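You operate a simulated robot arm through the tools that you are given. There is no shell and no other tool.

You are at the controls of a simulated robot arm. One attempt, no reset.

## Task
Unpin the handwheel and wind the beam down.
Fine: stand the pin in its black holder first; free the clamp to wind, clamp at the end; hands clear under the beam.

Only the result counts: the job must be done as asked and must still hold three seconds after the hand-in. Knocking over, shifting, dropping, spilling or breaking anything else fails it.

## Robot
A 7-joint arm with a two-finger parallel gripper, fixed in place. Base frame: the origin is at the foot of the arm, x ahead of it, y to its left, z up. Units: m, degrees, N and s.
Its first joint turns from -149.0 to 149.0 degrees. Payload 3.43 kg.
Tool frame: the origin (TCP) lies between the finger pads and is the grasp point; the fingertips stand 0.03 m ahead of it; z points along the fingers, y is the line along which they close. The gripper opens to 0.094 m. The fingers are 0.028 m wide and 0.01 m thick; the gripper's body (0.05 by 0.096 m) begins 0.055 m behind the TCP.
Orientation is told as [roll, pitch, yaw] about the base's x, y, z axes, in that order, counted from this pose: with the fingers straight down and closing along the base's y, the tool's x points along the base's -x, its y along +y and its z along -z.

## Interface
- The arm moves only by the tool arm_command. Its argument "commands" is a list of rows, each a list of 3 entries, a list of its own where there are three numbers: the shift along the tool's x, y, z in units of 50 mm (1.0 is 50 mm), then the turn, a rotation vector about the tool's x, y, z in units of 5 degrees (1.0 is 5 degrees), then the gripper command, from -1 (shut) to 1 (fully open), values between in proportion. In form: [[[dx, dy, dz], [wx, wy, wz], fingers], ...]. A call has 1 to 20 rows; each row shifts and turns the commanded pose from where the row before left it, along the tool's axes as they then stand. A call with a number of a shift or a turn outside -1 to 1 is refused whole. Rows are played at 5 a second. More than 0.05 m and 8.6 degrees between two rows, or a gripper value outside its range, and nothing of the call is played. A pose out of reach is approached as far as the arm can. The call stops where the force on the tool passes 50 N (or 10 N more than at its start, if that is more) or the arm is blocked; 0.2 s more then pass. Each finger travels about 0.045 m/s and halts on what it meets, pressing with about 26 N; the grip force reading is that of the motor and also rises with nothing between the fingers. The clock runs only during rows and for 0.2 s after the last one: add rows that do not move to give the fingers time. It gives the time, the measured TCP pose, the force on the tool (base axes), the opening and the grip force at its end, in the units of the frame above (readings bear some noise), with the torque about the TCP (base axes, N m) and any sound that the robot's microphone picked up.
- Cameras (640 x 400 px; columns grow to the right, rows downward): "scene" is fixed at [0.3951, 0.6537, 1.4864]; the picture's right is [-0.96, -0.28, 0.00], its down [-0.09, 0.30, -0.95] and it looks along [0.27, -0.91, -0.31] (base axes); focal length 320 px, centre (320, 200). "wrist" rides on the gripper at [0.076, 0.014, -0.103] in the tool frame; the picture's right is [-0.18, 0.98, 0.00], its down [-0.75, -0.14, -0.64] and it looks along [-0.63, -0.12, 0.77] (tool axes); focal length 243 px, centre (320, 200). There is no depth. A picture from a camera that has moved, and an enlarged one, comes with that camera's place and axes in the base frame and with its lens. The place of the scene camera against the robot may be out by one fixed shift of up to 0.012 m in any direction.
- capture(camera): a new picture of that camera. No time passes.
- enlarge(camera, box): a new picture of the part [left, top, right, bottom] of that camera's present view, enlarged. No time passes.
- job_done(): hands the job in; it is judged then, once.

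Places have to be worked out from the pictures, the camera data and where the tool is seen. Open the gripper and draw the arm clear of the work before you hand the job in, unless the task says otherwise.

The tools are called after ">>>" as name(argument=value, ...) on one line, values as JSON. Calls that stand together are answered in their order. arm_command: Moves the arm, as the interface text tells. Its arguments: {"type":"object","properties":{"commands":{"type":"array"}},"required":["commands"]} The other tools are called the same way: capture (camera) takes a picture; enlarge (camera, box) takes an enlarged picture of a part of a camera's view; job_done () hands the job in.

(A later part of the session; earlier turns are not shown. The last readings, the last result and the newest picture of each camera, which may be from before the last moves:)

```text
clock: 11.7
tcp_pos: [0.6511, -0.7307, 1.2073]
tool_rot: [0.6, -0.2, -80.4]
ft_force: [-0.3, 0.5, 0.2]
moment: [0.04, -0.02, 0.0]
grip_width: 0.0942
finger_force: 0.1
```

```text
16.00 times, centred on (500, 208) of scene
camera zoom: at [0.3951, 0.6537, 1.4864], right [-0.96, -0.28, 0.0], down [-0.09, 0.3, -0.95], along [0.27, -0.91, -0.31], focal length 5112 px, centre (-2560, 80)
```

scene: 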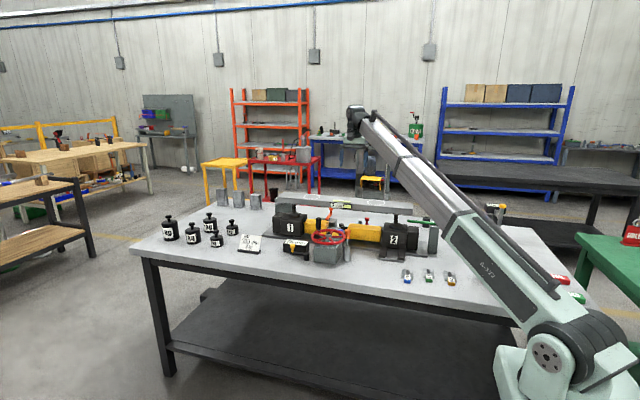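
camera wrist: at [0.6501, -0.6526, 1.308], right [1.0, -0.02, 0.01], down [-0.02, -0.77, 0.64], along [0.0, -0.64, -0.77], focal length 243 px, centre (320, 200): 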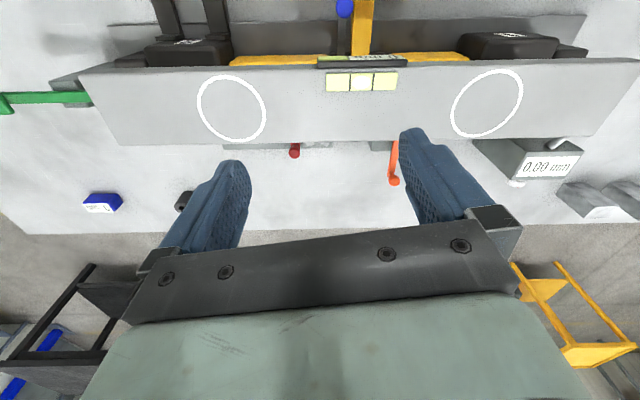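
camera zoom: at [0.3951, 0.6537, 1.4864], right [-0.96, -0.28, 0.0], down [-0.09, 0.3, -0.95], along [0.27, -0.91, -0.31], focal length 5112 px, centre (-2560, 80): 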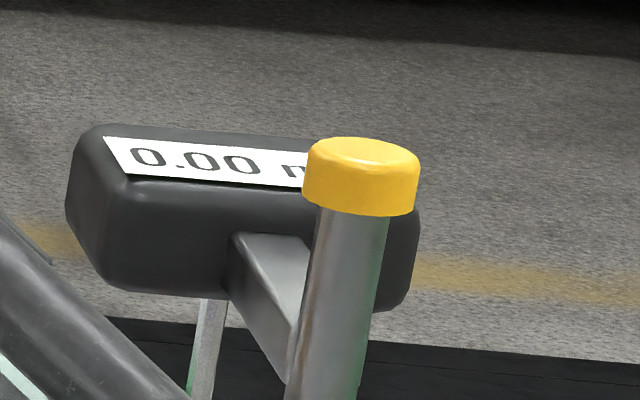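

That is it: a black hollow cylinder with a hole, roughly at (0.30, -1.05, 0.85), behind the left end of the beam. I move left (still high) to see it and the left area properly, and to check for obstacles such as the dial-indicator stand.

>>> arm_command(commands=[[[0.132, -0.79, 0], [0, 0, 0], 1], [[0.132, -0.79, 0], [0, 0, 0], 1], [[0.132, -0.79, 0], [0, 0, 0], 1], [[0.132, -0.79, 0], [0, 0, 0], 1], [[0.132, -0.79, 0], [0, 0, 0], 1], [[0, 0, 0], [0, 0, 0], 1]])

>>> capture(camera="wrist")

>>> capture(camera="scene")

```text
clock: 13.1
tcp_pos: [0.4513, -0.7336, 1.2058]
tool_rot: [0.6, -0.6, -80.5]
ft_force: [1.0, 0.1, 0.5]
moment: [0.03, 0.02, 0.03]
grip_width: 0.0939
finger_force: 0.0
```

```text
taken
camera wrist: at [0.45, -0.6542, 1.3056], right [1.0, -0.02, 0.01], down [-0.02, -0.76, 0.65], along [0.0, -0.65, -0.76], focal length 243 px, centre (320, 200)
```

wrist: 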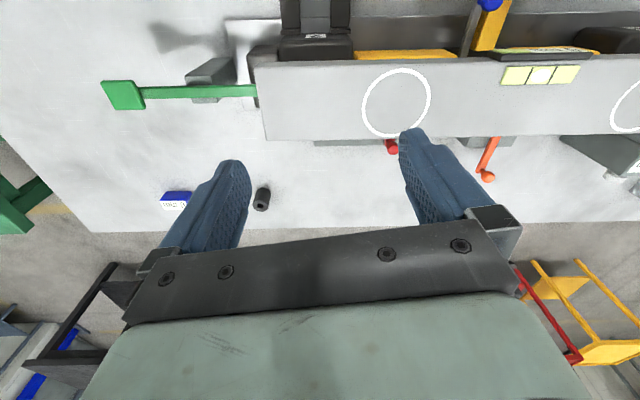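

```text
taken
```

scene: 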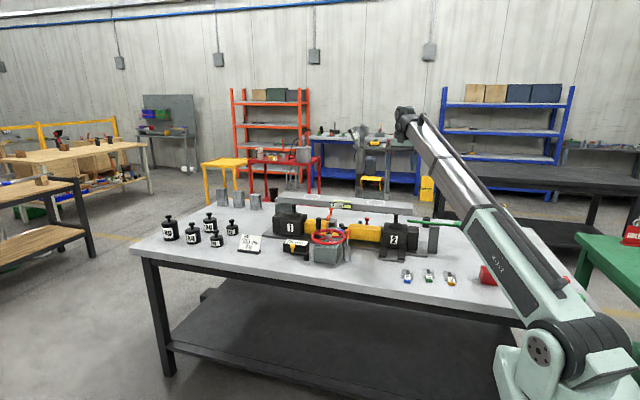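

I enlarge the holder, the green lever at the left post, and the red/orange levers from this viewpoint.

>>> enlarge(camera="wrist", box=[230, 170, 294, 230])

>>> enlarge(camera="wrist", box=[90, 40, 290, 165])

>>> enlarge(camera="wrist", box=[430, 110, 530, 190])

>>> enlarge(camera="scene", box=[385, 195, 465, 245])

>>> enlarge(camera="scene", box=[420, 205, 460, 230])

>>> enlarge(camera="wrist", box=[560, 100, 640, 200])

```text
6.67 times, centred on (262, 200) of wrist
camera zoom: at [0.45, -0.6542, 1.3056], right [1.0, -0.02, 0.01], down [-0.02, -0.76, 0.65], along [0.0, -0.65, -0.76], focal length 1618 px, centre (707, 200)
```

zoom: 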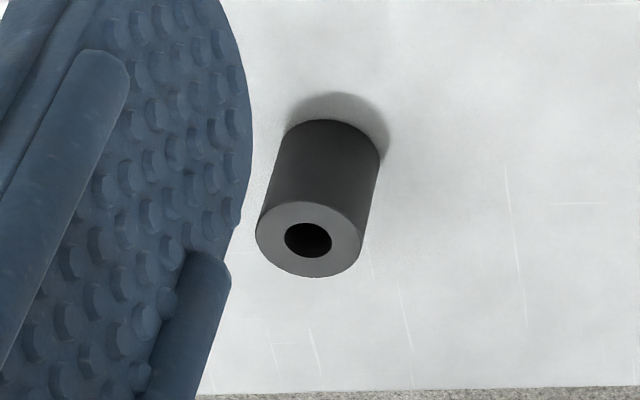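

```text
3.20 times, centred on (190, 102) of wrist
camera zoom: at [0.45, -0.6542, 1.3056], right [1.0, -0.02, 0.01], down [-0.02, -0.76, 0.65], along [0.0, -0.65, -0.76], focal length 776 px, centre (736, 512)
```

zoom: 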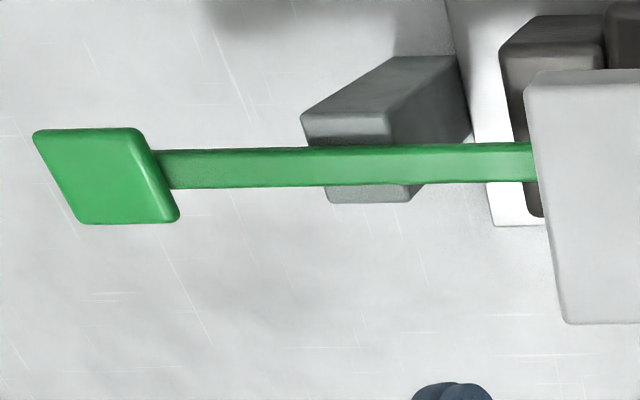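

```text
5.00 times, centred on (480, 150) of wrist
camera zoom: at [0.45, -0.6542, 1.3056], right [1.0, -0.02, 0.01], down [-0.02, -0.76, 0.65], along [0.0, -0.65, -0.76], focal length 1213 px, centre (-480, 450)
```

zoom: 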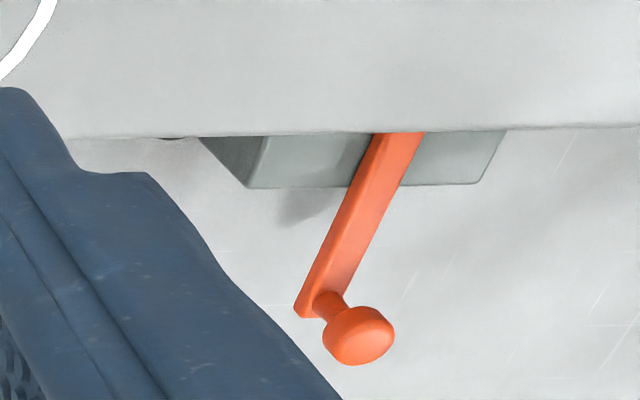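

```text
8.00 times, centred on (425, 220) of scene
camera zoom: at [0.3951, 0.6537, 1.4864], right [-0.96, -0.28, 0.0], down [-0.09, 0.3, -0.95], along [0.27, -0.91, -0.31], focal length 2556 px, centre (-520, 40)
```

zoom: 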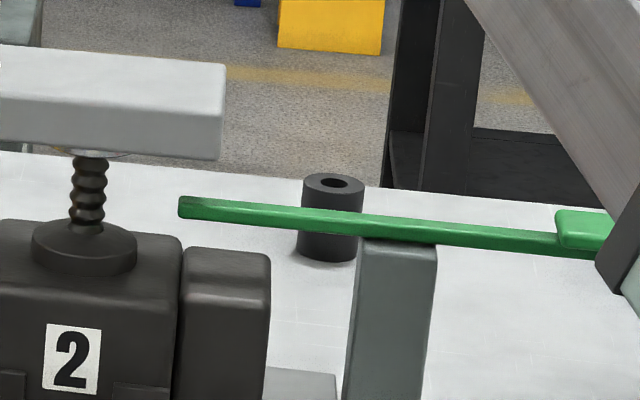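

```text
16.00 times, centred on (440, 218) of scene
camera zoom: at [0.3951, 0.6537, 1.4864], right [-0.96, -0.28, 0.0], down [-0.09, 0.3, -0.95], along [0.27, -0.91, -0.31], focal length 5112 px, centre (-1600, -80)
```

zoom: 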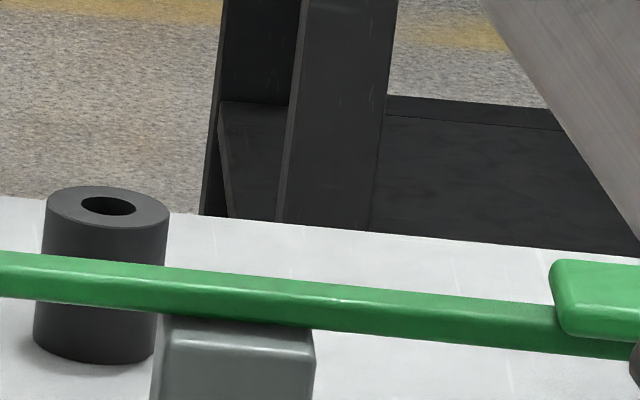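

```text
4.00 times, centred on (600, 150) of wrist
camera zoom: at [0.45, -0.6542, 1.3056], right [1.0, -0.02, 0.01], down [-0.02, -0.76, 0.65], along [0.0, -0.65, -0.76], focal length 970 px, centre (-800, 400)
```

zoom: 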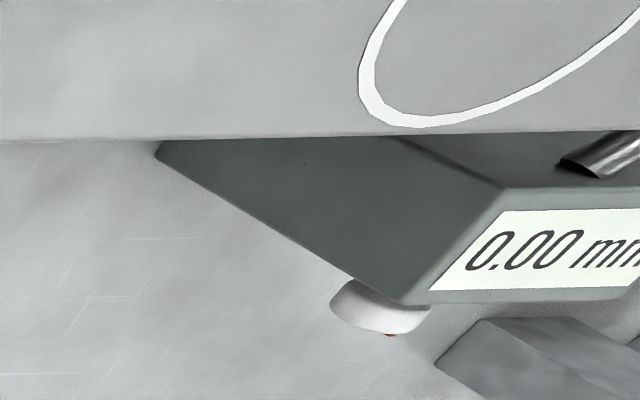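

The holder is clear now, and the green bar is a separate lever resting on a post. To tell the clamp from the other levers I need to see beneath the beam, so I return to the front and tilt the tool about 25° to look under it.

>>> arm_command(commands=[[[0.608, 0.608, 0], [0, 0, 0], 1], [[0.608, 0.608, 0], [0, 0, 0], 1], [[0.608, 0.608, 0], [0, 0, 0], 1], [[0.608, 0.608, 0], [0, 0, 0], 1], [[0.608, 0.608, 0], [0, 0, 0], 1], [[0.608, 0.608, 0], [0, 0, 0], 1], [[0.608, 0.608, 0], [0, 0, 0], 1], [[0.608, 0.608, 0], [0, 0, 0], 1], [[0.608, 0.608, 0], [0, 0, 0], 1], [[0.608, 0.608, 0], [0, 0, 0], 1], [[0, 0, 0.8], [0, 0, 0], 1], [[0, 0, 0.8], [0, -1, 0], 1], [[0, 0, 0], [0, -1, 0], 1], [[0, 0, 0], [0, -1, 0], 1], [[0, 0, 0], [0, -1, 0], 1], [[0, 0, 0], [0, -1, 0], 1], [[0, 0, 0], [0, 0, 0], 1]])

>>> capture(camera="wrist")

```text
clock: 16.6
tcp_pos: [0.7097, -0.3915, 1.1019]
tool_rot: [0.7, -25.3, -80.7]
ft_force: [0.2, -0.9, 0.0]
moment: [-0.02, 0.0, 0.02]
grip_width: 0.0941
finger_force: 0.2
out of reach, approached as far as the arm can: row 1, 2, 3, 4, 5, 6
```

```text
taken
camera wrist: at [0.7034, -0.2779, 1.1605], right [1.0, 0.0, 0.09], down [-0.08, -0.43, 0.9], along [0.04, -0.9, -0.42], focal length 243 px, centre (320, 200)
```

wrist: 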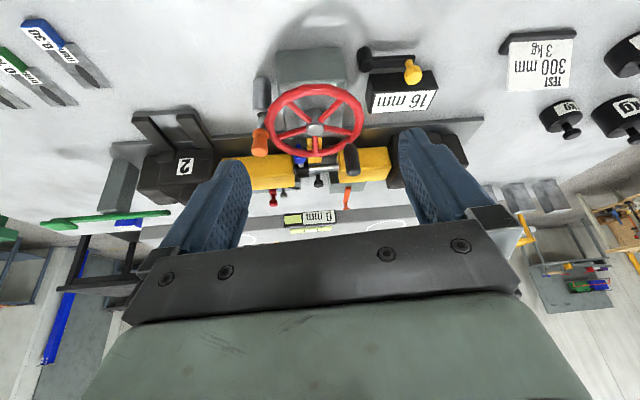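

This gives a view under the beam. I enlarge the shaft area between the jacks.

>>> enlarge(camera="wrist", box=[240, 130, 400, 230])

>>> enlarge(camera="wrist", box=[255, 160, 335, 210])

>>> enlarge(camera="wrist", box=[325, 165, 389, 215])

>>> enlarge(camera="wrist", box=[240, 60, 320, 160])

>>> enlarge(camera="wrist", box=[20, 130, 220, 255])

```text
4.00 times, centred on (320, 180) of wrist
camera zoom: at [0.7034, -0.2779, 1.1605], right [1.0, 0.0, 0.09], down [-0.08, -0.43, 0.9], along [0.04, -0.9, -0.42], focal length 970 px, centre (320, 280)
```

zoom: 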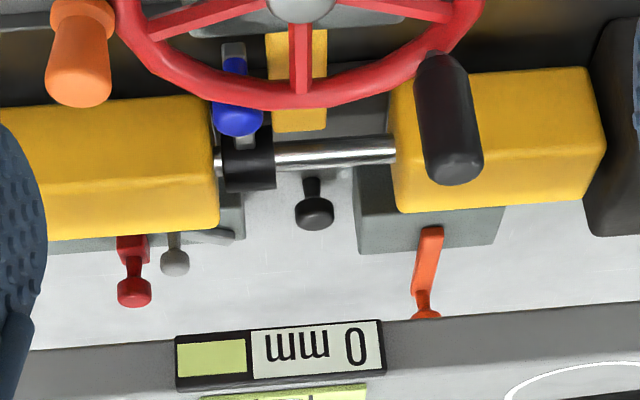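

```text
8.00 times, centred on (295, 185) of wrist
camera zoom: at [0.7034, -0.2779, 1.1605], right [1.0, 0.0, 0.09], down [-0.08, -0.43, 0.9], along [0.04, -0.9, -0.42], focal length 1941 px, centre (520, 320)
```

zoom: 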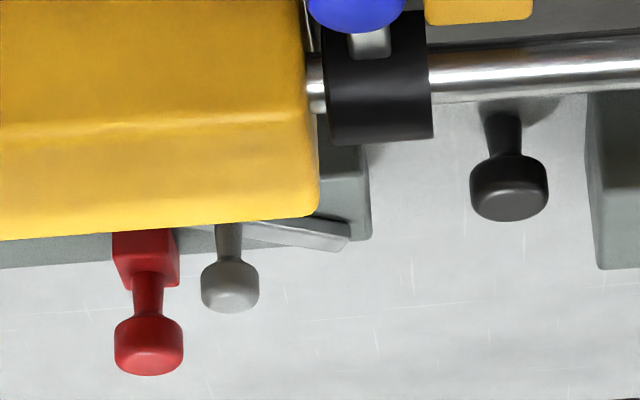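

```text
8.00 times, centred on (357, 190) of wrist
camera zoom: at [0.7034, -0.2779, 1.1605], right [1.0, 0.0, 0.09], down [-0.08, -0.43, 0.9], along [0.04, -0.9, -0.42], focal length 1941 px, centre (24, 280)
```

zoom: 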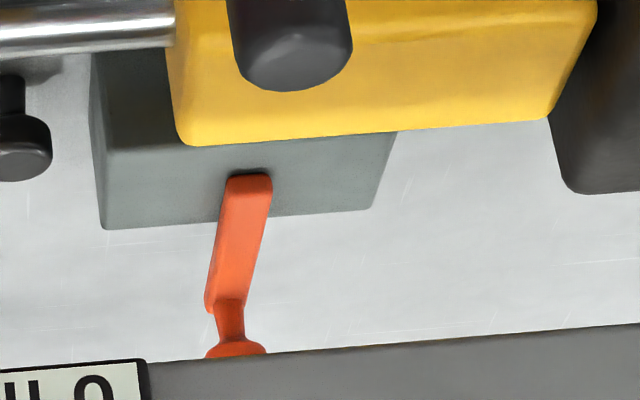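

```text
4.00 times, centred on (280, 110) of wrist
camera zoom: at [0.7034, -0.2779, 1.1605], right [1.0, 0.0, 0.09], down [-0.08, -0.43, 0.9], along [0.04, -0.9, -0.42], focal length 970 px, centre (480, 560)
```

zoom: 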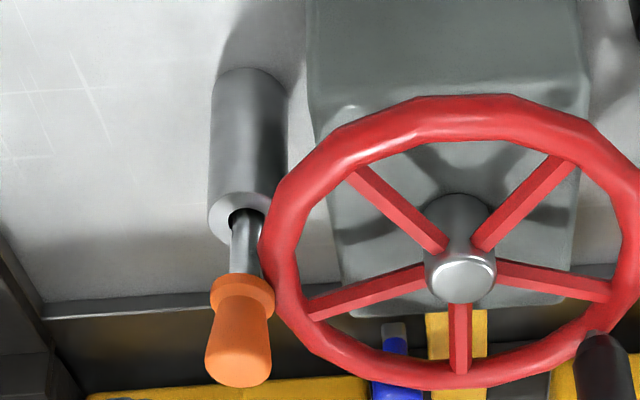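

```text
3.20 times, centred on (120, 192) of wrist
camera zoom: at [0.7034, -0.2779, 1.1605], right [1.0, 0.0, 0.09], down [-0.08, -0.43, 0.9], along [0.04, -0.9, -0.42], focal length 776 px, centre (960, 224)
```

zoom: 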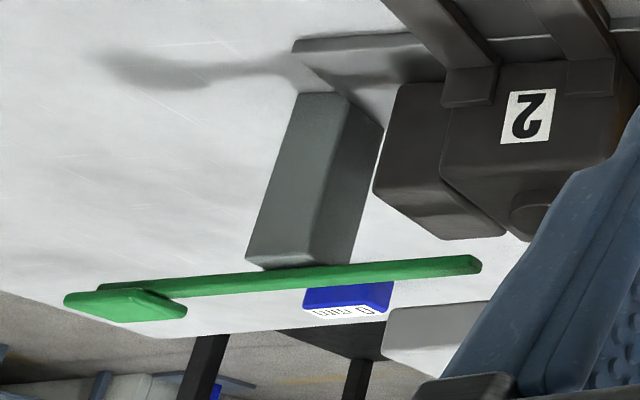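

From here: behind guard 2 is a grey block with a red and a grey lever, behind guard 1 a grey block with the orange lever, and a black knob stands in between. I zoom more on these for any marks that show which one is the clamp.

>>> enlarge(camera="wrist", box=[262, 180, 302, 212])

>>> enlarge(camera="wrist", box=[290, 140, 338, 190])

>>> enlarge(camera="wrist", box=[350, 35, 430, 115])

>>> enlarge(camera="scene", box=[322, 218, 346, 233])

>>> enlarge(camera="scene", box=[260, 185, 300, 210])

```text
12.50 times, centred on (282, 196) of wrist
camera zoom: at [0.7034, -0.2779, 1.1605], right [1.0, 0.0, 0.09], down [-0.08, -0.43, 0.9], along [0.04, -0.9, -0.42], focal length 3033 px, centre (795, 250)
```

zoom: 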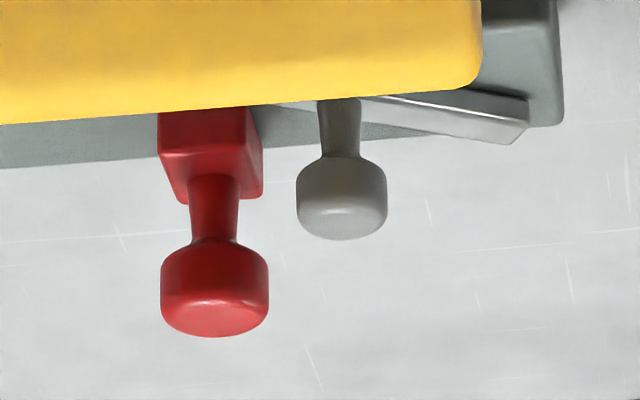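

```text
8.00 times, centred on (314, 165) of wrist
camera zoom: at [0.7034, -0.2779, 1.1605], right [1.0, 0.0, 0.09], down [-0.08, -0.43, 0.9], along [0.04, -0.9, -0.42], focal length 1941 px, centre (368, 480)
```

zoom: 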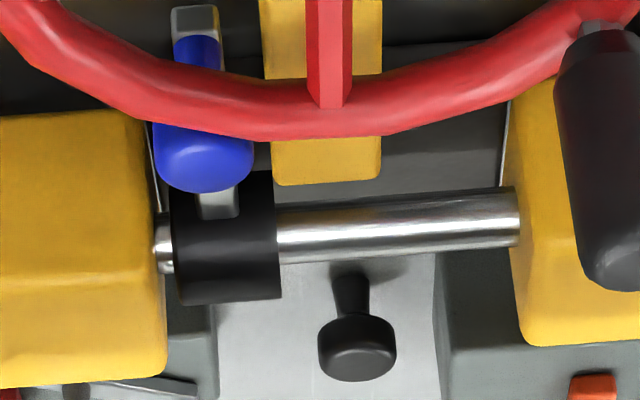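

```text
5.00 times, centred on (390, 75) of wrist
camera zoom: at [0.7034, -0.2779, 1.1605], right [1.0, 0.0, 0.09], down [-0.08, -0.43, 0.9], along [0.04, -0.9, -0.42], focal length 1213 px, centre (-30, 825)
```

zoom: 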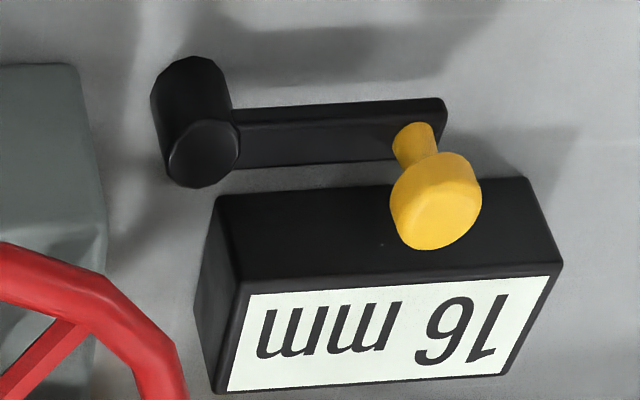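

```text
16.00 times, centred on (334, 226) of scene
camera zoom: at [0.3951, 0.6537, 1.4864], right [-0.96, -0.28, 0.0], down [-0.09, 0.3, -0.95], along [0.27, -0.91, -0.31], focal length 5112 px, centre (96, -208)
```

zoom: 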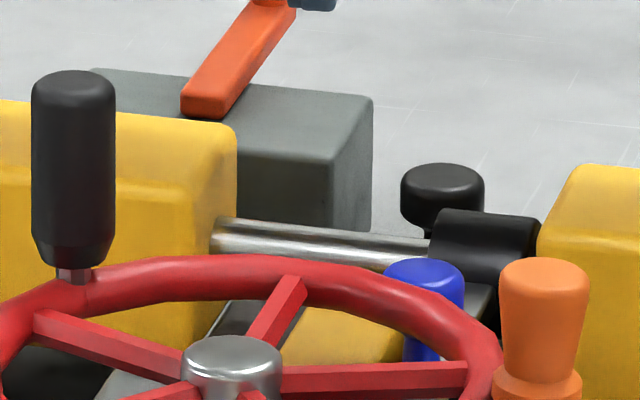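

```text
16.00 times, centred on (280, 198) of scene
camera zoom: at [0.3951, 0.6537, 1.4864], right [-0.96, -0.28, 0.0], down [-0.09, 0.3, -0.95], along [0.27, -0.91, -0.31], focal length 5112 px, centre (960, 240)
```

zoom: 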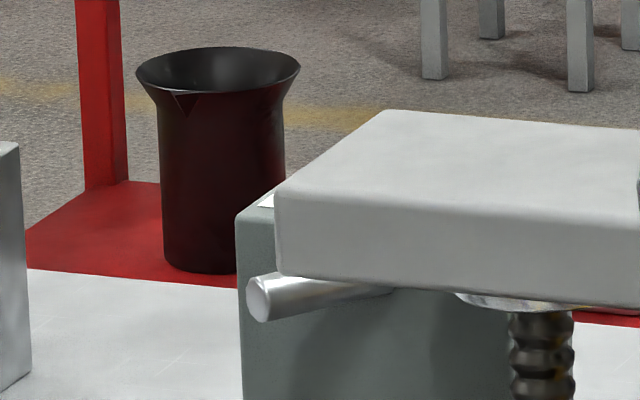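

No lever carries a mark, but the pin, wheel, "16 mm" readout and yellow-knob lever form one group at the front, while the other levers behind the beam lie at r≈1.07–1.25 m. Before handling the pin I must find the dial-indicator pole, which may stand in the boom's way to the holder, so I move left and look.

>>> arm_command(commands=[[[0, 0, 0], [0, 1, 0], 1], [[0, 0, 0], [0, 1, 0], 1], [[0, 0, 0], [0, 1, 0], 1], [[0, 0, 0], [0, 1, 0], 1], [[0, 0, 0], [0, 1, 0], 1], [[-0.053, -0.887, 0.07], [0, 0, 0], 1], [[-0.053, -0.887, 0.07], [0, 0, 0], 1], [[-0.053, -0.887, 0.07], [0, 0, 0], 1], [[-0.053, -0.887, 0.07], [0, 0, 0], 1], [[-0.053, -0.887, 0.07], [0, 0, 0], 1], [[-0.053, -0.887, 0.07], [0, 0, 0], 1], [[0, 0, 0], [0, 0, 0], 1]])

>>> capture(camera="wrist")

>>> capture(camera="scene")

```text
clock: 19.2
tcp_pos: [0.4488, -0.4516, 1.0773]
tool_rot: [0.6, -0.2, -80.4]
ft_force: [-0.4, 0.3, 0.9]
moment: [0.02, -0.04, 0.0]
grip_width: 0.094
finger_force: 0.1
```

```text
taken
camera wrist: at [0.4486, -0.3729, 1.1789], right [1.0, -0.02, 0.01], down [-0.02, -0.77, 0.64], along [0.0, -0.64, -0.77], focal length 243 px, centre (320, 200)
```

wrist: 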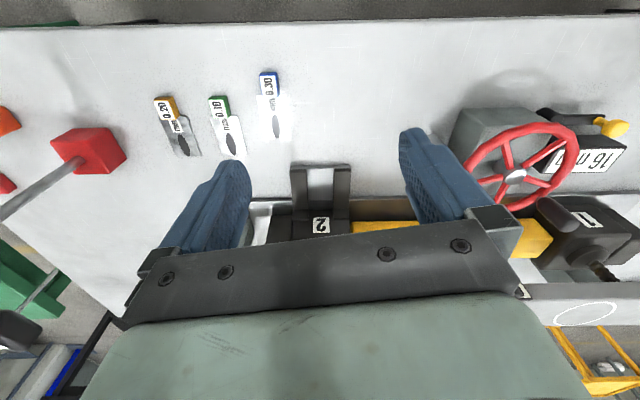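

```text
taken
```

scene: 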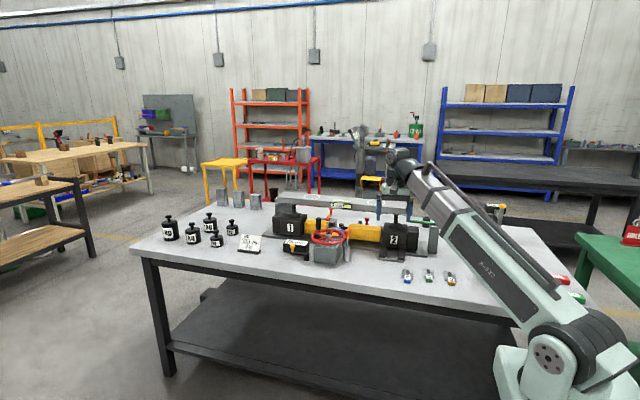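

The dial stand's red base is at about (0.08, -0.55) with its pole rising to z≈1.11, right near the line from the robot base to the holder. I turn and tilt the tool to look at the stand directly and measure it.

>>> arm_command(commands=[[[0, 0, 0], [0, 0, 1], 1], [[0, 0, 0], [0, 0, 1], 1], [[0, 0, 0], [0, 0, 1], 1], [[0, 0, 0], [0, 0, 1], 1], [[0, 0, 0], [0, 0, 1], 1], [[0, 0, 0], [0, 0, 1], 1], [[0, 0, 0], [0, 0, 1], 1], [[0, 0, 0], [0, 0, 1], 1], [[0, 0, 0], [0, 0, 1], 1], [[0, 0, 0], [0, 0, 1], 1], [[0, 0, 0], [0, 0, 1], 1], [[0, 0, 0], [0, 0, 1], 1], [[0, 0, 0], [0, 0, 1], 1], [[0, 0, 0], [0, 0, 1], 1], [[0, 0, 0], [0, 0, 0], 1]])

>>> capture(camera="wrist")

```text
clock: 22.4
tcp_pos: [0.45, -0.4509, 1.0788]
tool_rot: [0.5, 0.5, -150.5]
ft_force: [0.0, -0.7, -0.2]
moment: [0.04, 0.01, 0.0]
grip_width: 0.094
finger_force: 0.0
```

```text
taken
camera wrist: at [0.5207, -0.425, 1.1792], right [0.32, -0.95, 0.01], down [-0.73, -0.25, 0.63], along [-0.6, -0.21, -0.77], focal length 243 px, centre (320, 200)
```

wrist: 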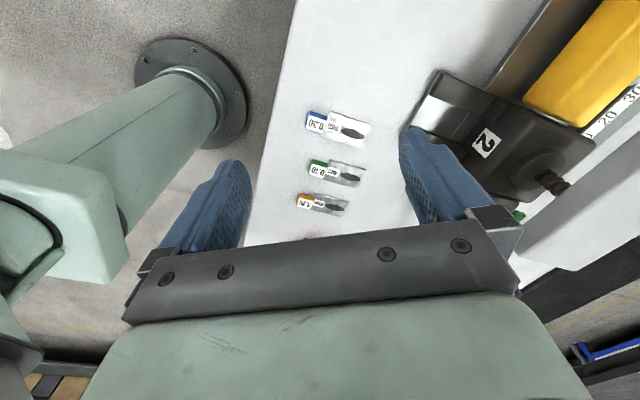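

The robot pedestal and bench edge are visible; I tilt up 25° to bring the dial stand into view between the fingers.

>>> arm_command(commands=[[[0, 0, 0], [0, -1, 0], 1], [[0, 0, 0], [0, -1, 0], 1], [[0, 0, 0], [0, -1, 0], 1], [[0, 0, 0], [0, -1, 0], 1], [[0, 0, 0], [0, -1, 0], 1], [[0, 0, 0], [0, 0, 0], 1]])

>>> capture(camera="wrist")

>>> capture(camera="scene")

```text
clock: 23.9
tcp_pos: [0.4518, -0.4646, 1.0508]
tool_rot: [1.1, -24.5, -150.5]
ft_force: [0.4, -0.1, 0.5]
moment: [-0.03, -0.04, -0.01]
grip_width: 0.094
finger_force: 0.1
out of reach, approached as far as the arm can: row 2, 3, 4, 5
```

```text
taken
camera wrist: at [0.5537, -0.4205, 1.1113], right [0.34, -0.93, 0.09], down [-0.44, -0.07, 0.89], along [-0.83, -0.35, -0.44], focal length 243 px, centre (320, 200)
```

wrist: 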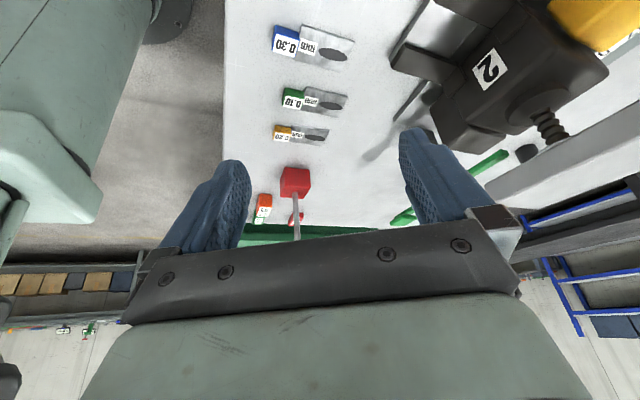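

```text
taken
```

scene: 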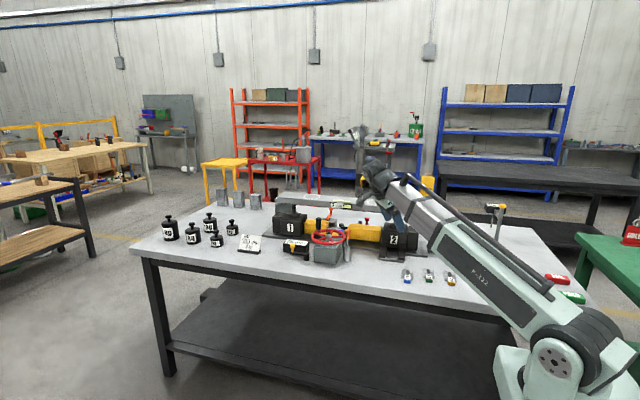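

>>> enlarge(camera="scene", box=[460, 190, 540, 250])

>>> enlarge(camera="wrist", box=[230, 120, 400, 250])

>>> enlarge(camera="wrist", box=[440, 100, 560, 200])

```text
6.67 times, centred on (500, 220) of scene
camera zoom: at [0.3951, 0.6537, 1.4864], right [-0.96, -0.28, 0.0], down [-0.09, 0.3, -0.95], along [0.27, -0.91, -0.31], focal length 2130 px, centre (-880, 67)
```

zoom: 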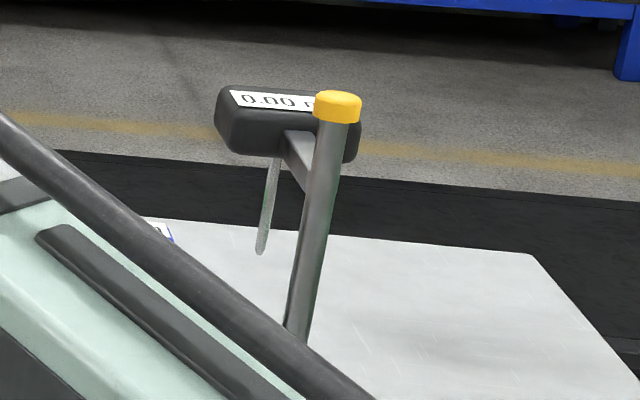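

```text
3.08 times, centred on (315, 185) of wrist
camera zoom: at [0.5537, -0.4205, 1.1113], right [0.34, -0.93, 0.09], down [-0.44, -0.07, 0.89], along [-0.83, -0.35, -0.44], focal length 746 px, centre (335, 246)
```

zoom: 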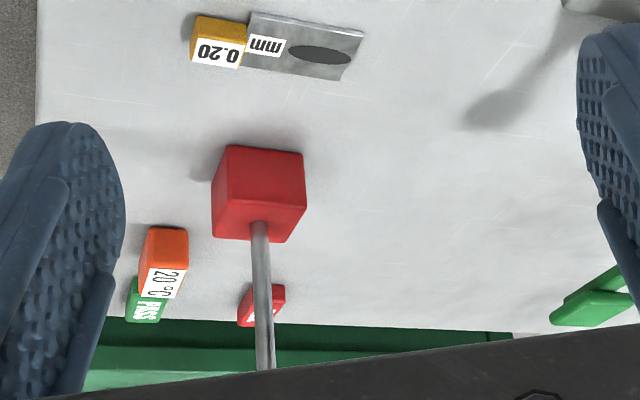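

```text
4.00 times, centred on (500, 150) of wrist
camera zoom: at [0.5537, -0.4205, 1.1113], right [0.34, -0.93, 0.09], down [-0.44, -0.07, 0.89], along [-0.83, -0.35, -0.44], focal length 970 px, centre (-400, 400)
```

zoom: 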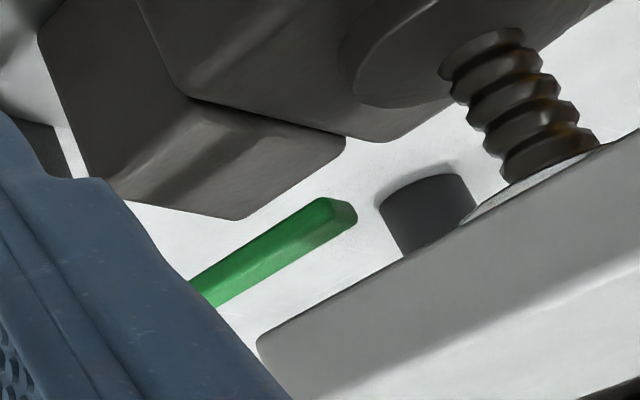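

The stand's pole is at about (0.075, -0.56) up to z≈1.11, and its dial head at y≈-0.65 reaches to x≈0.12. To clear it I'll reach the holder with the tool leaning (fingers pointing toward azimuth -131°) so the boom stays on the +x side. I rehearse this empty, staying high.

>>> arm_command(commands=[[[-0.538, 0.56, -0.14], [0, 0, 0], 1], [[-0.538, 0.56, -0.14], [0, 0, 0], 1], [[-0.538, 0.56, -0.14], [0, 0, 0], 1], [[-0.538, 0.56, -0.14], [0, 0, 0], 1], [[0, 0, 0], [-0.404, 0, -0.887], 1], [[0, 0, 0], [-0.404, 0, -0.887], 1], [[0, 0, 0], [-0.404, 0, -0.887], 1], [[0, 0, 0], [-0.404, 0, -0.887], 1], [[-0.731, 0.46, 0.04], [0, 0, 0], 1], [[-0.731, 0.46, 0.04], [0, 0, 0], 1], [[-0.731, 0.46, 0.04], [0, 0, 0], 1], [[-0.731, 0.46, 0.04], [0, 0, 0], 1], [[-0.731, 0.46, 0.04], [0, 0, 0], 1], [[-0.731, 0.46, 0.04], [0, 0, 0], 1], [[0, 0, 0], [0, 0, 0], 1]])

>>> capture(camera="wrist")

>>> capture(camera="scene")

```text
clock: 27.1
tcp_pos: [0.4001, -0.8492, 1.2031]
tool_rot: [0.4, -24.7, -130.9]
ft_force: [-0.3, 0.7, 0.2]
moment: [-0.01, 0.02, 0.01]
grip_width: 0.0941
finger_force: 0.1
```

```text
taken
camera wrist: at [0.4834, -0.7733, 1.2627], right [0.63, -0.77, 0.08], down [-0.38, -0.22, 0.9], along [-0.67, -0.6, -0.43], focal length 243 px, centre (320, 200)
```

wrist: 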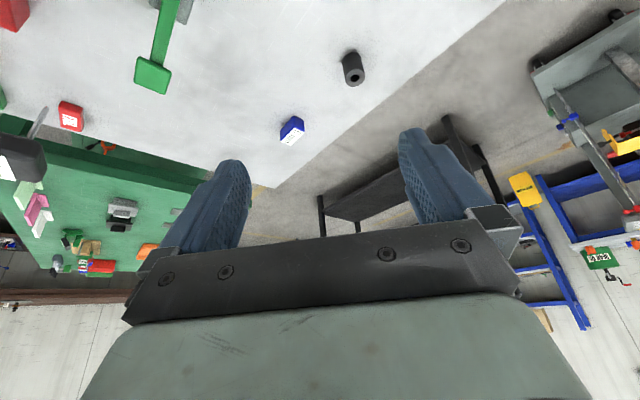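

```text
taken
```

scene: 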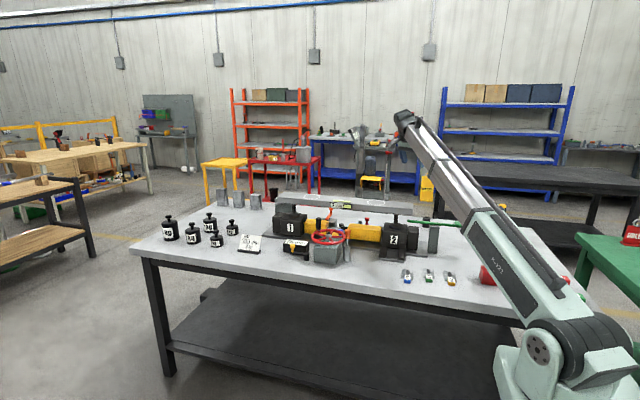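

The holder is visible near (353, 70), and the dial head shows at the left edge near (0.08, -0.66). I enlarge both to refine.

>>> enlarge(camera="wrist", box=[0, 80, 100, 200])

>>> enlarge(camera="wrist", box=[330, 45, 378, 95])

>>> enlarge(camera="wrist", box=[100, 0, 260, 110])

```text
3.33 times, centred on (50, 140) of wrist
camera zoom: at [0.4834, -0.7733, 1.2627], right [0.63, -0.77, 0.08], down [-0.38, -0.22, 0.9], along [-0.67, -0.6, -0.43], focal length 809 px, centre (1220, 400)
```

zoom: 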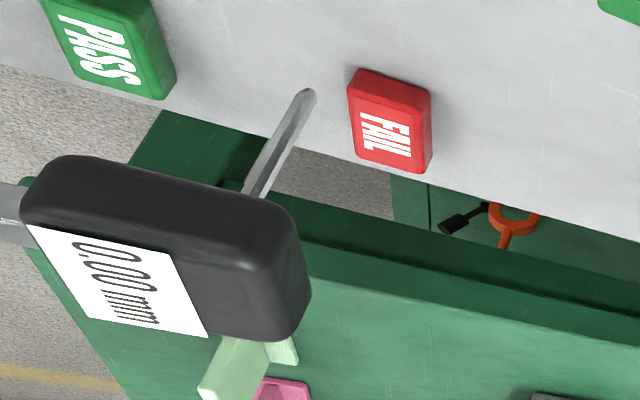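

```text
8.00 times, centred on (354, 70) of wrist
camera zoom: at [0.4834, -0.7733, 1.2627], right [0.63, -0.77, 0.08], down [-0.38, -0.22, 0.9], along [-0.67, -0.6, -0.43], focal length 1941 px, centre (48, 1240)
```

zoom: 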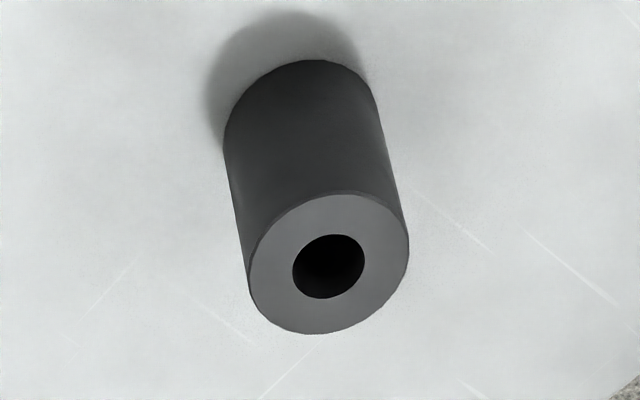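

```text
3.64 times, centred on (180, 55) of wrist
camera zoom: at [0.4834, -0.7733, 1.2627], right [0.63, -0.77, 0.08], down [-0.38, -0.22, 0.9], along [-0.67, -0.6, -0.43], focal length 882 px, centre (829, 727)
```

zoom: 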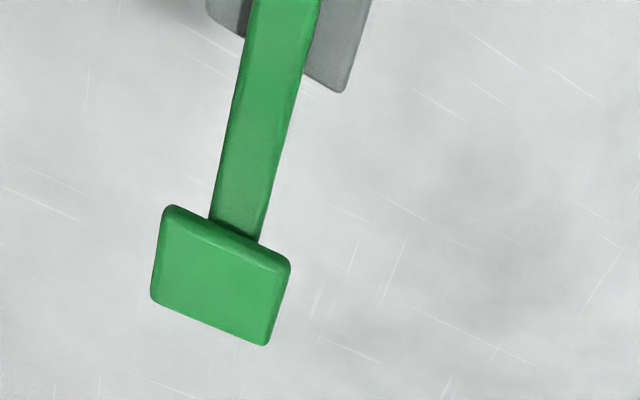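

The hole refines to about (0.300, -1.057, 0.852), Ø≈17 mm. I lower the empty gripper to hover at (0.30, -1.057, 1.02) to test reach and boom clearance.

>>> arm_command(commands=[[[-0.359, 0.173, 0.741], [0, 0, 0], 1], [[-0.359, 0.173, 0.741], [0, 0, 0], 1], [[-0.359, 0.173, 0.741], [0, 0, 0], 1], [[-0.359, 0.173, 0.741], [0, 0, 0], 1], [[-0.359, 0.173, 0.741], [0, 0, 0], 1], [[-0.359, 0.173, 0.741], [0, 0, 0], 1], [[-0.359, 0.173, 0.741], [0, 0, 0], 1], [[0, 0, 0], [0, 0, 0], 1]])

>>> capture(camera="wrist")

>>> capture(camera="scene")

```text
clock: 28.9
tcp_pos: [0.3025, -1.0549, 1.0219]
tool_rot: [0.4, -24.7, -131.0]
ft_force: [0.2, 0.2, 0.0]
moment: [0.01, -0.01, 0.0]
grip_width: 0.0942
finger_force: 0.1
```

```text
taken
camera wrist: at [0.3851, -0.9792, 1.0799], right [0.63, -0.77, 0.08], down [-0.38, -0.22, 0.9], along [-0.67, -0.6, -0.43], focal length 243 px, centre (320, 200)
```

wrist: 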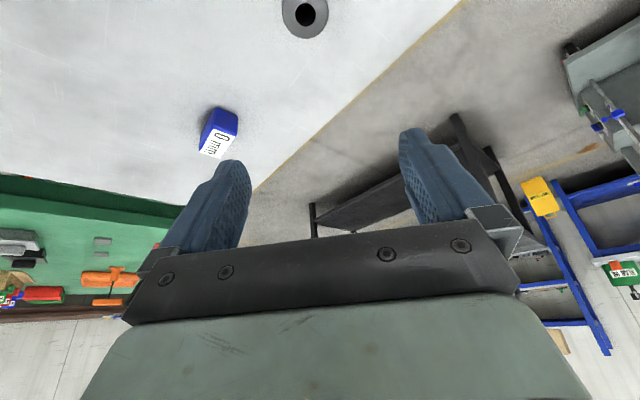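

```text
taken
```

scene: 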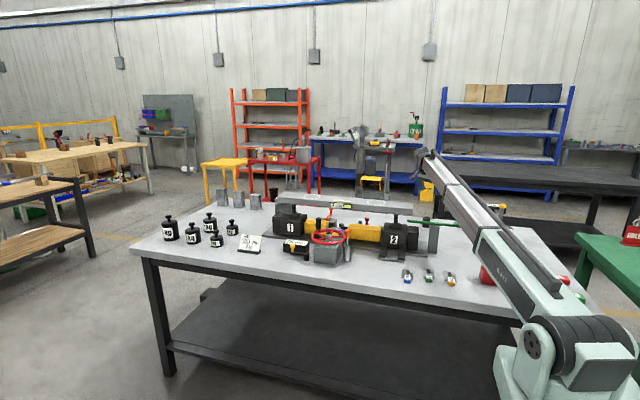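

Reach and clearance at the holder are fine, and the hole again computes to (0.301, -1.057). I retrace over the beam and go to above the pin at about (0.6355, -0.566, 1.10).

>>> arm_command(commands=[[[0.359, -0.173, -0.741], [0, 0, 0], 1], [[0.359, -0.173, -0.741], [0, 0, 0], 1], [[0.359, -0.173, -0.741], [0, 0, 0], 1], [[0.359, -0.173, -0.741], [0, 0, 0], 1], [[0.359, -0.173, -0.741], [0, 0, 0], 1], [[0.359, -0.173, -0.741], [0, 0, 0], 1], [[0.359, -0.173, -0.741], [0, 0, 0], 1], [[0.837, -0.02, -0.128], [0, 0, 0], 1], [[0.837, -0.02, -0.128], [0, 0, 0], 1], [[0.837, -0.02, -0.128], [0, 0, 0], 1], [[0.837, -0.02, -0.128], [0, 0, 0], 1], [[0.837, -0.02, -0.128], [0, 0, 0], 1], [[0.837, -0.02, -0.128], [0, 0, 0], 1], [[0.837, -0.02, -0.128], [0, 0, 0], 1], [[0.837, -0.02, -0.128], [0, 0, 0], 1], [[0.837, -0.02, -0.128], [0, 0, 0], 1]])

>>> arm_command(commands=[[[0, 0, 0], [0.4075, 0, 0.886], 1], [[0, 0, 0], [0.4075, 0, 0.886], 1], [[0, 0, 0], [0.4075, 0, 0.886], 1], [[0, 0, 0], [0.4075, 0, 0.886], 1], [[0, 0, 0], [0.4075, 0, 0.886], 1], [[0, 0, 0], [0.4075, 0, 0.886], 1], [[0, 0, 0], [0.4075, 0, 0.886], 1], [[0, 0, 0], [0.4075, 0, 0.886], 1], [[0, 0, 0], [0, 0, 0], 1]])

>>> capture(camera="wrist")

>>> capture(camera="scene")

```text
clock: 32.2
tcp_pos: [0.6362, -0.5654, 1.1005]
tool_rot: [0.4, -24.6, -131.1]
ft_force: [0.3, -0.4, 0.2]
moment: [0.01, -0.01, 0.01]
grip_width: 0.0939
finger_force: 0.1
```

```text
clock: 34.2
tcp_pos: [0.6292, -0.6073, 1.0247]
tool_rot: [2.0, -23.5, -170.1]
ft_force: [-0.7, 0.4, -0.2]
moment: [0.02, 0.0, 0.02]
grip_width: 0.0939
finger_force: 0.2
out of reach, approached as far as the arm can: row 5, 6, 7, 8
```

```text
taken
camera wrist: at [0.7394, -0.5971, 1.0864], right [0.02, -0.99, 0.1], down [-0.46, 0.08, 0.88], along [-0.89, -0.06, -0.46], focal length 243 px, centre (320, 200)
```

wrist: 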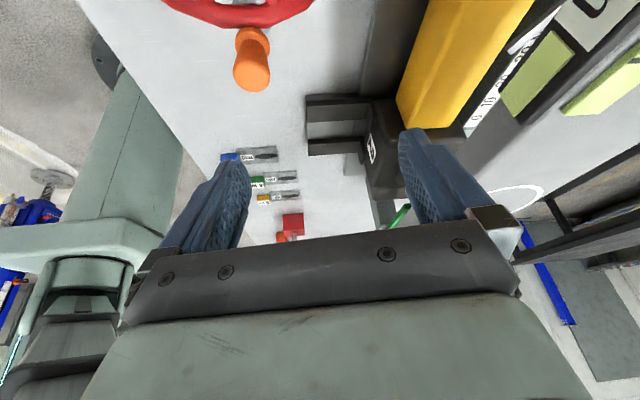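

```text
taken
```

scene: 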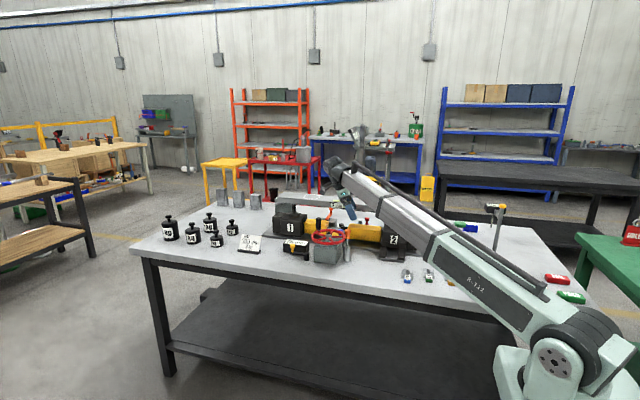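

At yaw -170° with this tilt the wrist meets its limit (about 120° between boom and tool) while high, so the arm sagged to y≈-0.607. Going lower relaxes the limit; I first make a small downward step to see whether the commanded pose is still above the pin.

>>> arm_command(commands=[[[0.166, 0, 0.364], [0, 0, 0], 1], [[0, 0, 0], [0, 0, 0], 1]])

```text
clock: 34.9
tcp_pos: [0.6278, -0.6062, 1.003]
tool_rot: [0.7, -24.1, -170.0]
ft_force: [-0.7, -0.6, -0.3]
moment: [0.01, 0.04, -0.02]
grip_width: 0.0939
finger_force: 0.0
```

The commanded pose is re-based to the measured one. I now shift to directly above the pin at (0.634, -0.566, 1.00), tips still above the head, and look.

>>> arm_command(commands=[[[0.13, -0.384, -0.027], [0, 0, 0], 1], [[0.13, -0.384, -0.027], [0, 0, 0], 1], [[0, 0, 0], [0, 0, 0], 1]])

>>> capture(camera="wrist")

>>> enlarge(camera="scene", box=[290, 180, 390, 260])

```text
clock: 35.6
tcp_pos: [0.635, -0.5698, 0.9894]
tool_rot: [0.8, -24.1, -170.0]
ft_force: [0.5, -0.4, -0.9]
moment: [-0.02, 0.0, 0.02]
grip_width: 0.094
finger_force: 0.0
out of reach, approached as far as the arm can: row 1, 2
```

```text
taken
camera wrist: at [0.745, -0.5629, 1.05], right [0.01, -1.0, 0.09], down [-0.45, 0.07, 0.89], along [-0.89, -0.05, -0.44], focal length 243 px, centre (320, 200)
```

wrist: 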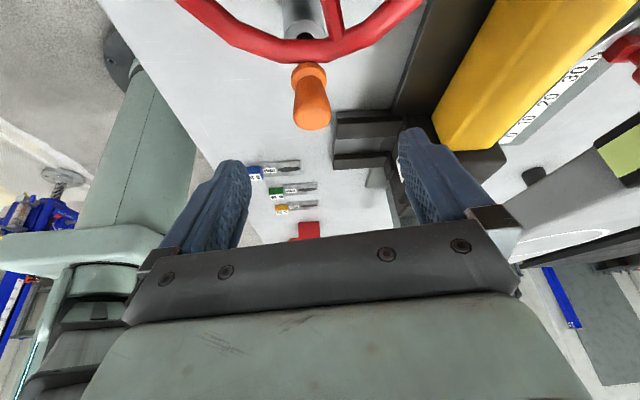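

```text
5.00 times, centred on (340, 220) of scene
camera zoom: at [0.3951, 0.6537, 1.4864], right [-0.96, -0.28, 0.0], down [-0.09, 0.3, -0.95], along [0.27, -0.91, -0.31], focal length 1598 px, centre (220, 100)
```

zoom: 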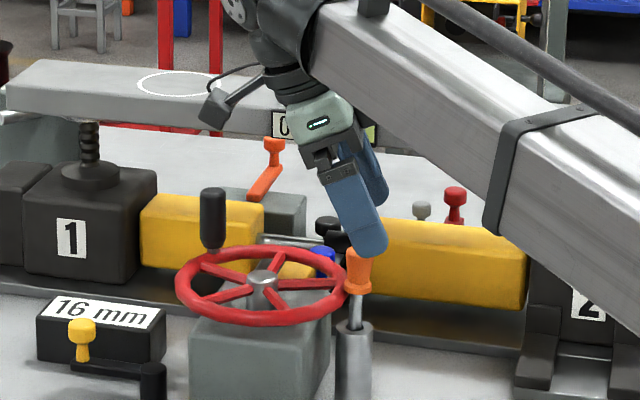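

The wrist view now shows a ruler (0, 10, 20, 30…) next to guard 2 with the red lever on it. I enlarge that to understand what the red and grey levers do.

>>> enlarge(camera="wrist", box=[480, 0, 640, 160])

>>> enlarge(camera="wrist", box=[560, 10, 640, 70])

>>> enlarge(camera="wrist", box=[500, 70, 600, 200])

>>> enlarge(camera="wrist", box=[270, 20, 370, 140])

```text
2.50 times, centred on (560, 80) of wrist
camera zoom: at [0.745, -0.5629, 1.05], right [0.01, -1.0, 0.09], down [-0.45, 0.07, 0.89], along [-0.89, -0.05, -0.44], focal length 606 px, centre (-280, 500)
```

zoom: 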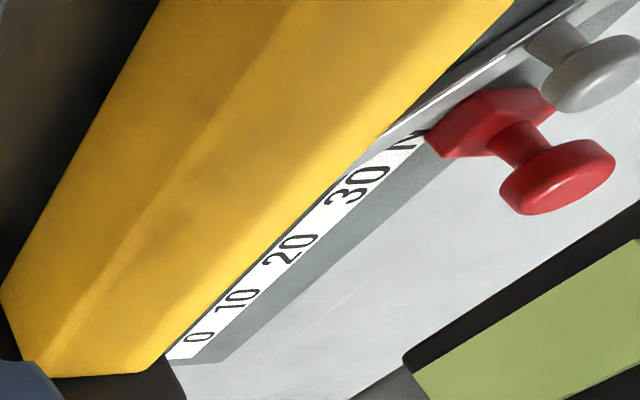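

```text
6.67 times, centred on (600, 40) of wrist
camera zoom: at [0.745, -0.5629, 1.05], right [0.01, -1.0, 0.09], down [-0.45, 0.07, 0.89], along [-0.89, -0.05, -0.44], focal length 1618 px, centre (-1547, 1267)
```

zoom: 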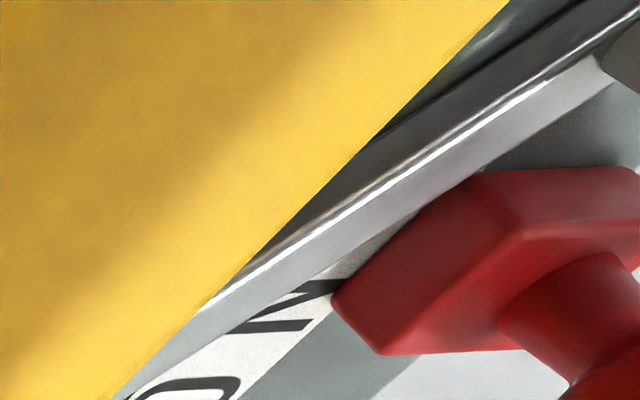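

```text
3.08 times, centred on (550, 135) of wrist
camera zoom: at [0.745, -0.5629, 1.05], right [0.01, -1.0, 0.09], down [-0.45, 0.07, 0.89], along [-0.89, -0.05, -0.44], focal length 746 px, centre (-388, 400)
```

zoom: 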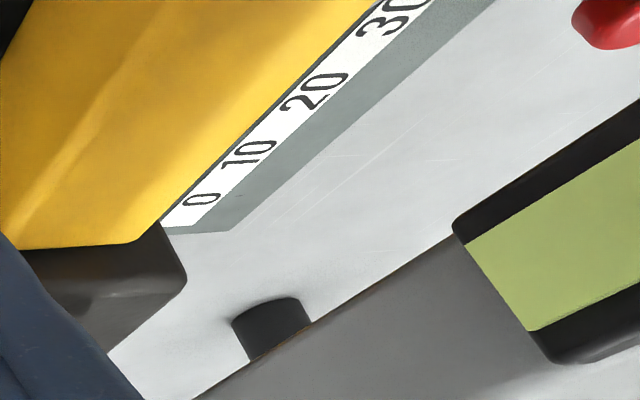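

```text
3.33 times, centred on (320, 80) of wrist
camera zoom: at [0.745, -0.5629, 1.05], right [0.01, -1.0, 0.09], down [-0.45, 0.07, 0.89], along [-0.89, -0.05, -0.44], focal length 809 px, centre (320, 600)
```

zoom: 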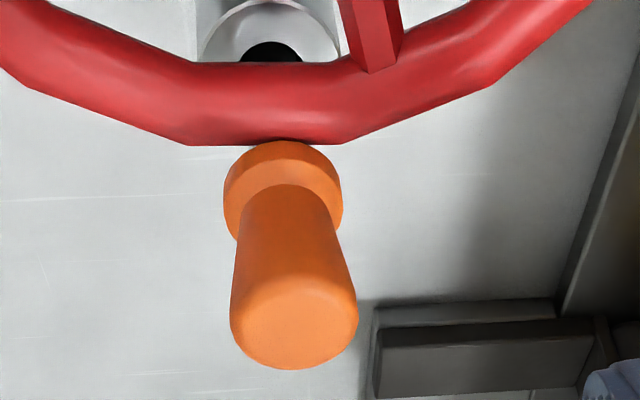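

Those rear knobs are sliders on a 0–40 mm ruler, not clamps, and the orange lever is unreachable, so the yellow lever is the clamp. The pin axis computes to (0.634, -0.567); I lower onto its head to TCP z≈0.930 with open fingers.

>>> arm_command(commands=[[[0.161, -0.021, 0.359], [0, 0, 0], 1], [[0.161, -0.021, 0.359], [0, 0, 0], 1], [[0.161, -0.021, 0.359], [0, 0, 0], 1], [[0, 0, 0], [0, 0, 0], 1], [[0, 0, 0], [0, 0, 0], 1]])

>>> capture(camera="wrist")

>>> enlarge(camera="scene", box=[300, 195, 380, 255])

```text
clock: 36.9
tcp_pos: [0.6344, -0.5663, 0.9308]
tool_rot: [0.3, -24.4, -170.0]
ft_force: [0.0, 0.2, -0.3]
moment: [-0.01, -0.02, 0.03]
grip_width: 0.0941
finger_force: 0.0
```

```text
taken
camera wrist: at [0.7457, -0.5606, 0.9902], right [0.01, -1.0, 0.08], down [-0.44, 0.07, 0.9], along [-0.9, -0.04, -0.44], focal length 243 px, centre (320, 200)
```

wrist: 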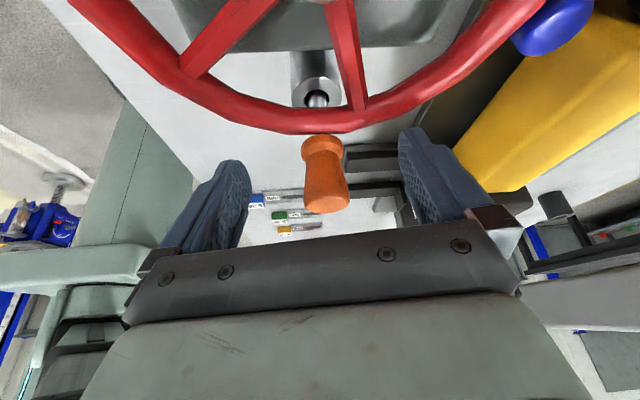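

```text
6.67 times, centred on (340, 225) of scene
camera zoom: at [0.3951, 0.6537, 1.4864], right [-0.96, -0.28, 0.0], down [-0.09, 0.3, -0.95], along [0.27, -0.91, -0.31], focal length 2130 px, centre (187, 33)
```

zoom: 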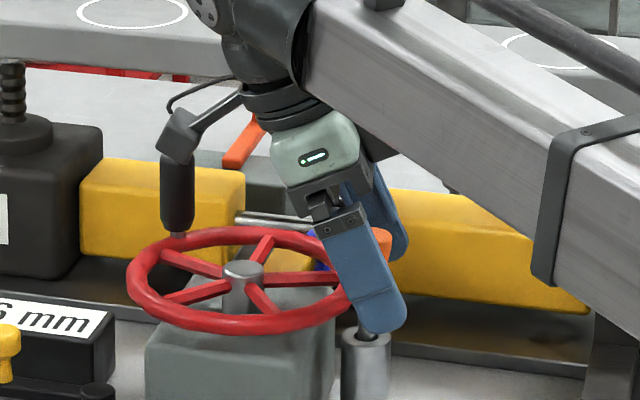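

The pin head sits centred between the fingers. I close the gripper on it.

>>> arm_command(commands=[[[0, 0, 0], [0, 0, 0], -1], [[0, 0, 0], [0, 0, 0], -1], [[0, 0, 0], [0, 0, 0], -1], [[0, 0, 0], [0, 0, 0], -1], [[0, 0, 0], [0, 0, 0], -1], [[0, 0, 0], [0, 0, 0], -1], [[0, 0, 0], [0, 0, 0], -1]])

>>> capture(camera="wrist")

```text
clock: 38.5
tcp_pos: [0.6341, -0.5676, 0.9298]
tool_rot: [0.3, -24.6, -170.1]
ft_force: [-0.6, -6.2, 1.9]
moment: [-0.41, 0.01, -0.05]
grip_width: 0.0225
finger_force: 26.5
```

```text
taken
camera wrist: at [0.7456, -0.5612, 0.9903], right [0.01, -1.0, 0.08], down [-0.44, 0.07, 0.9], along [-0.9, -0.04, -0.44], focal length 243 px, centre (320, 200)
```

wrist: 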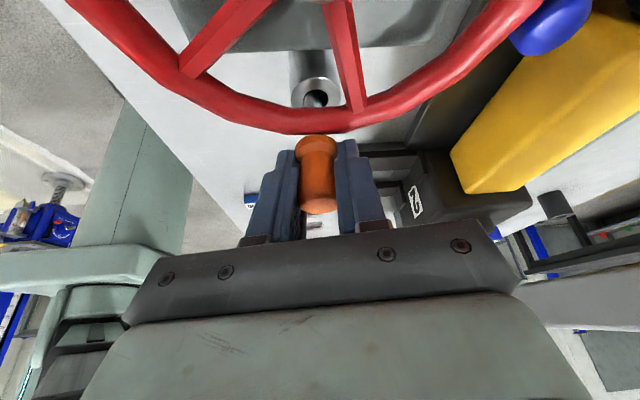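

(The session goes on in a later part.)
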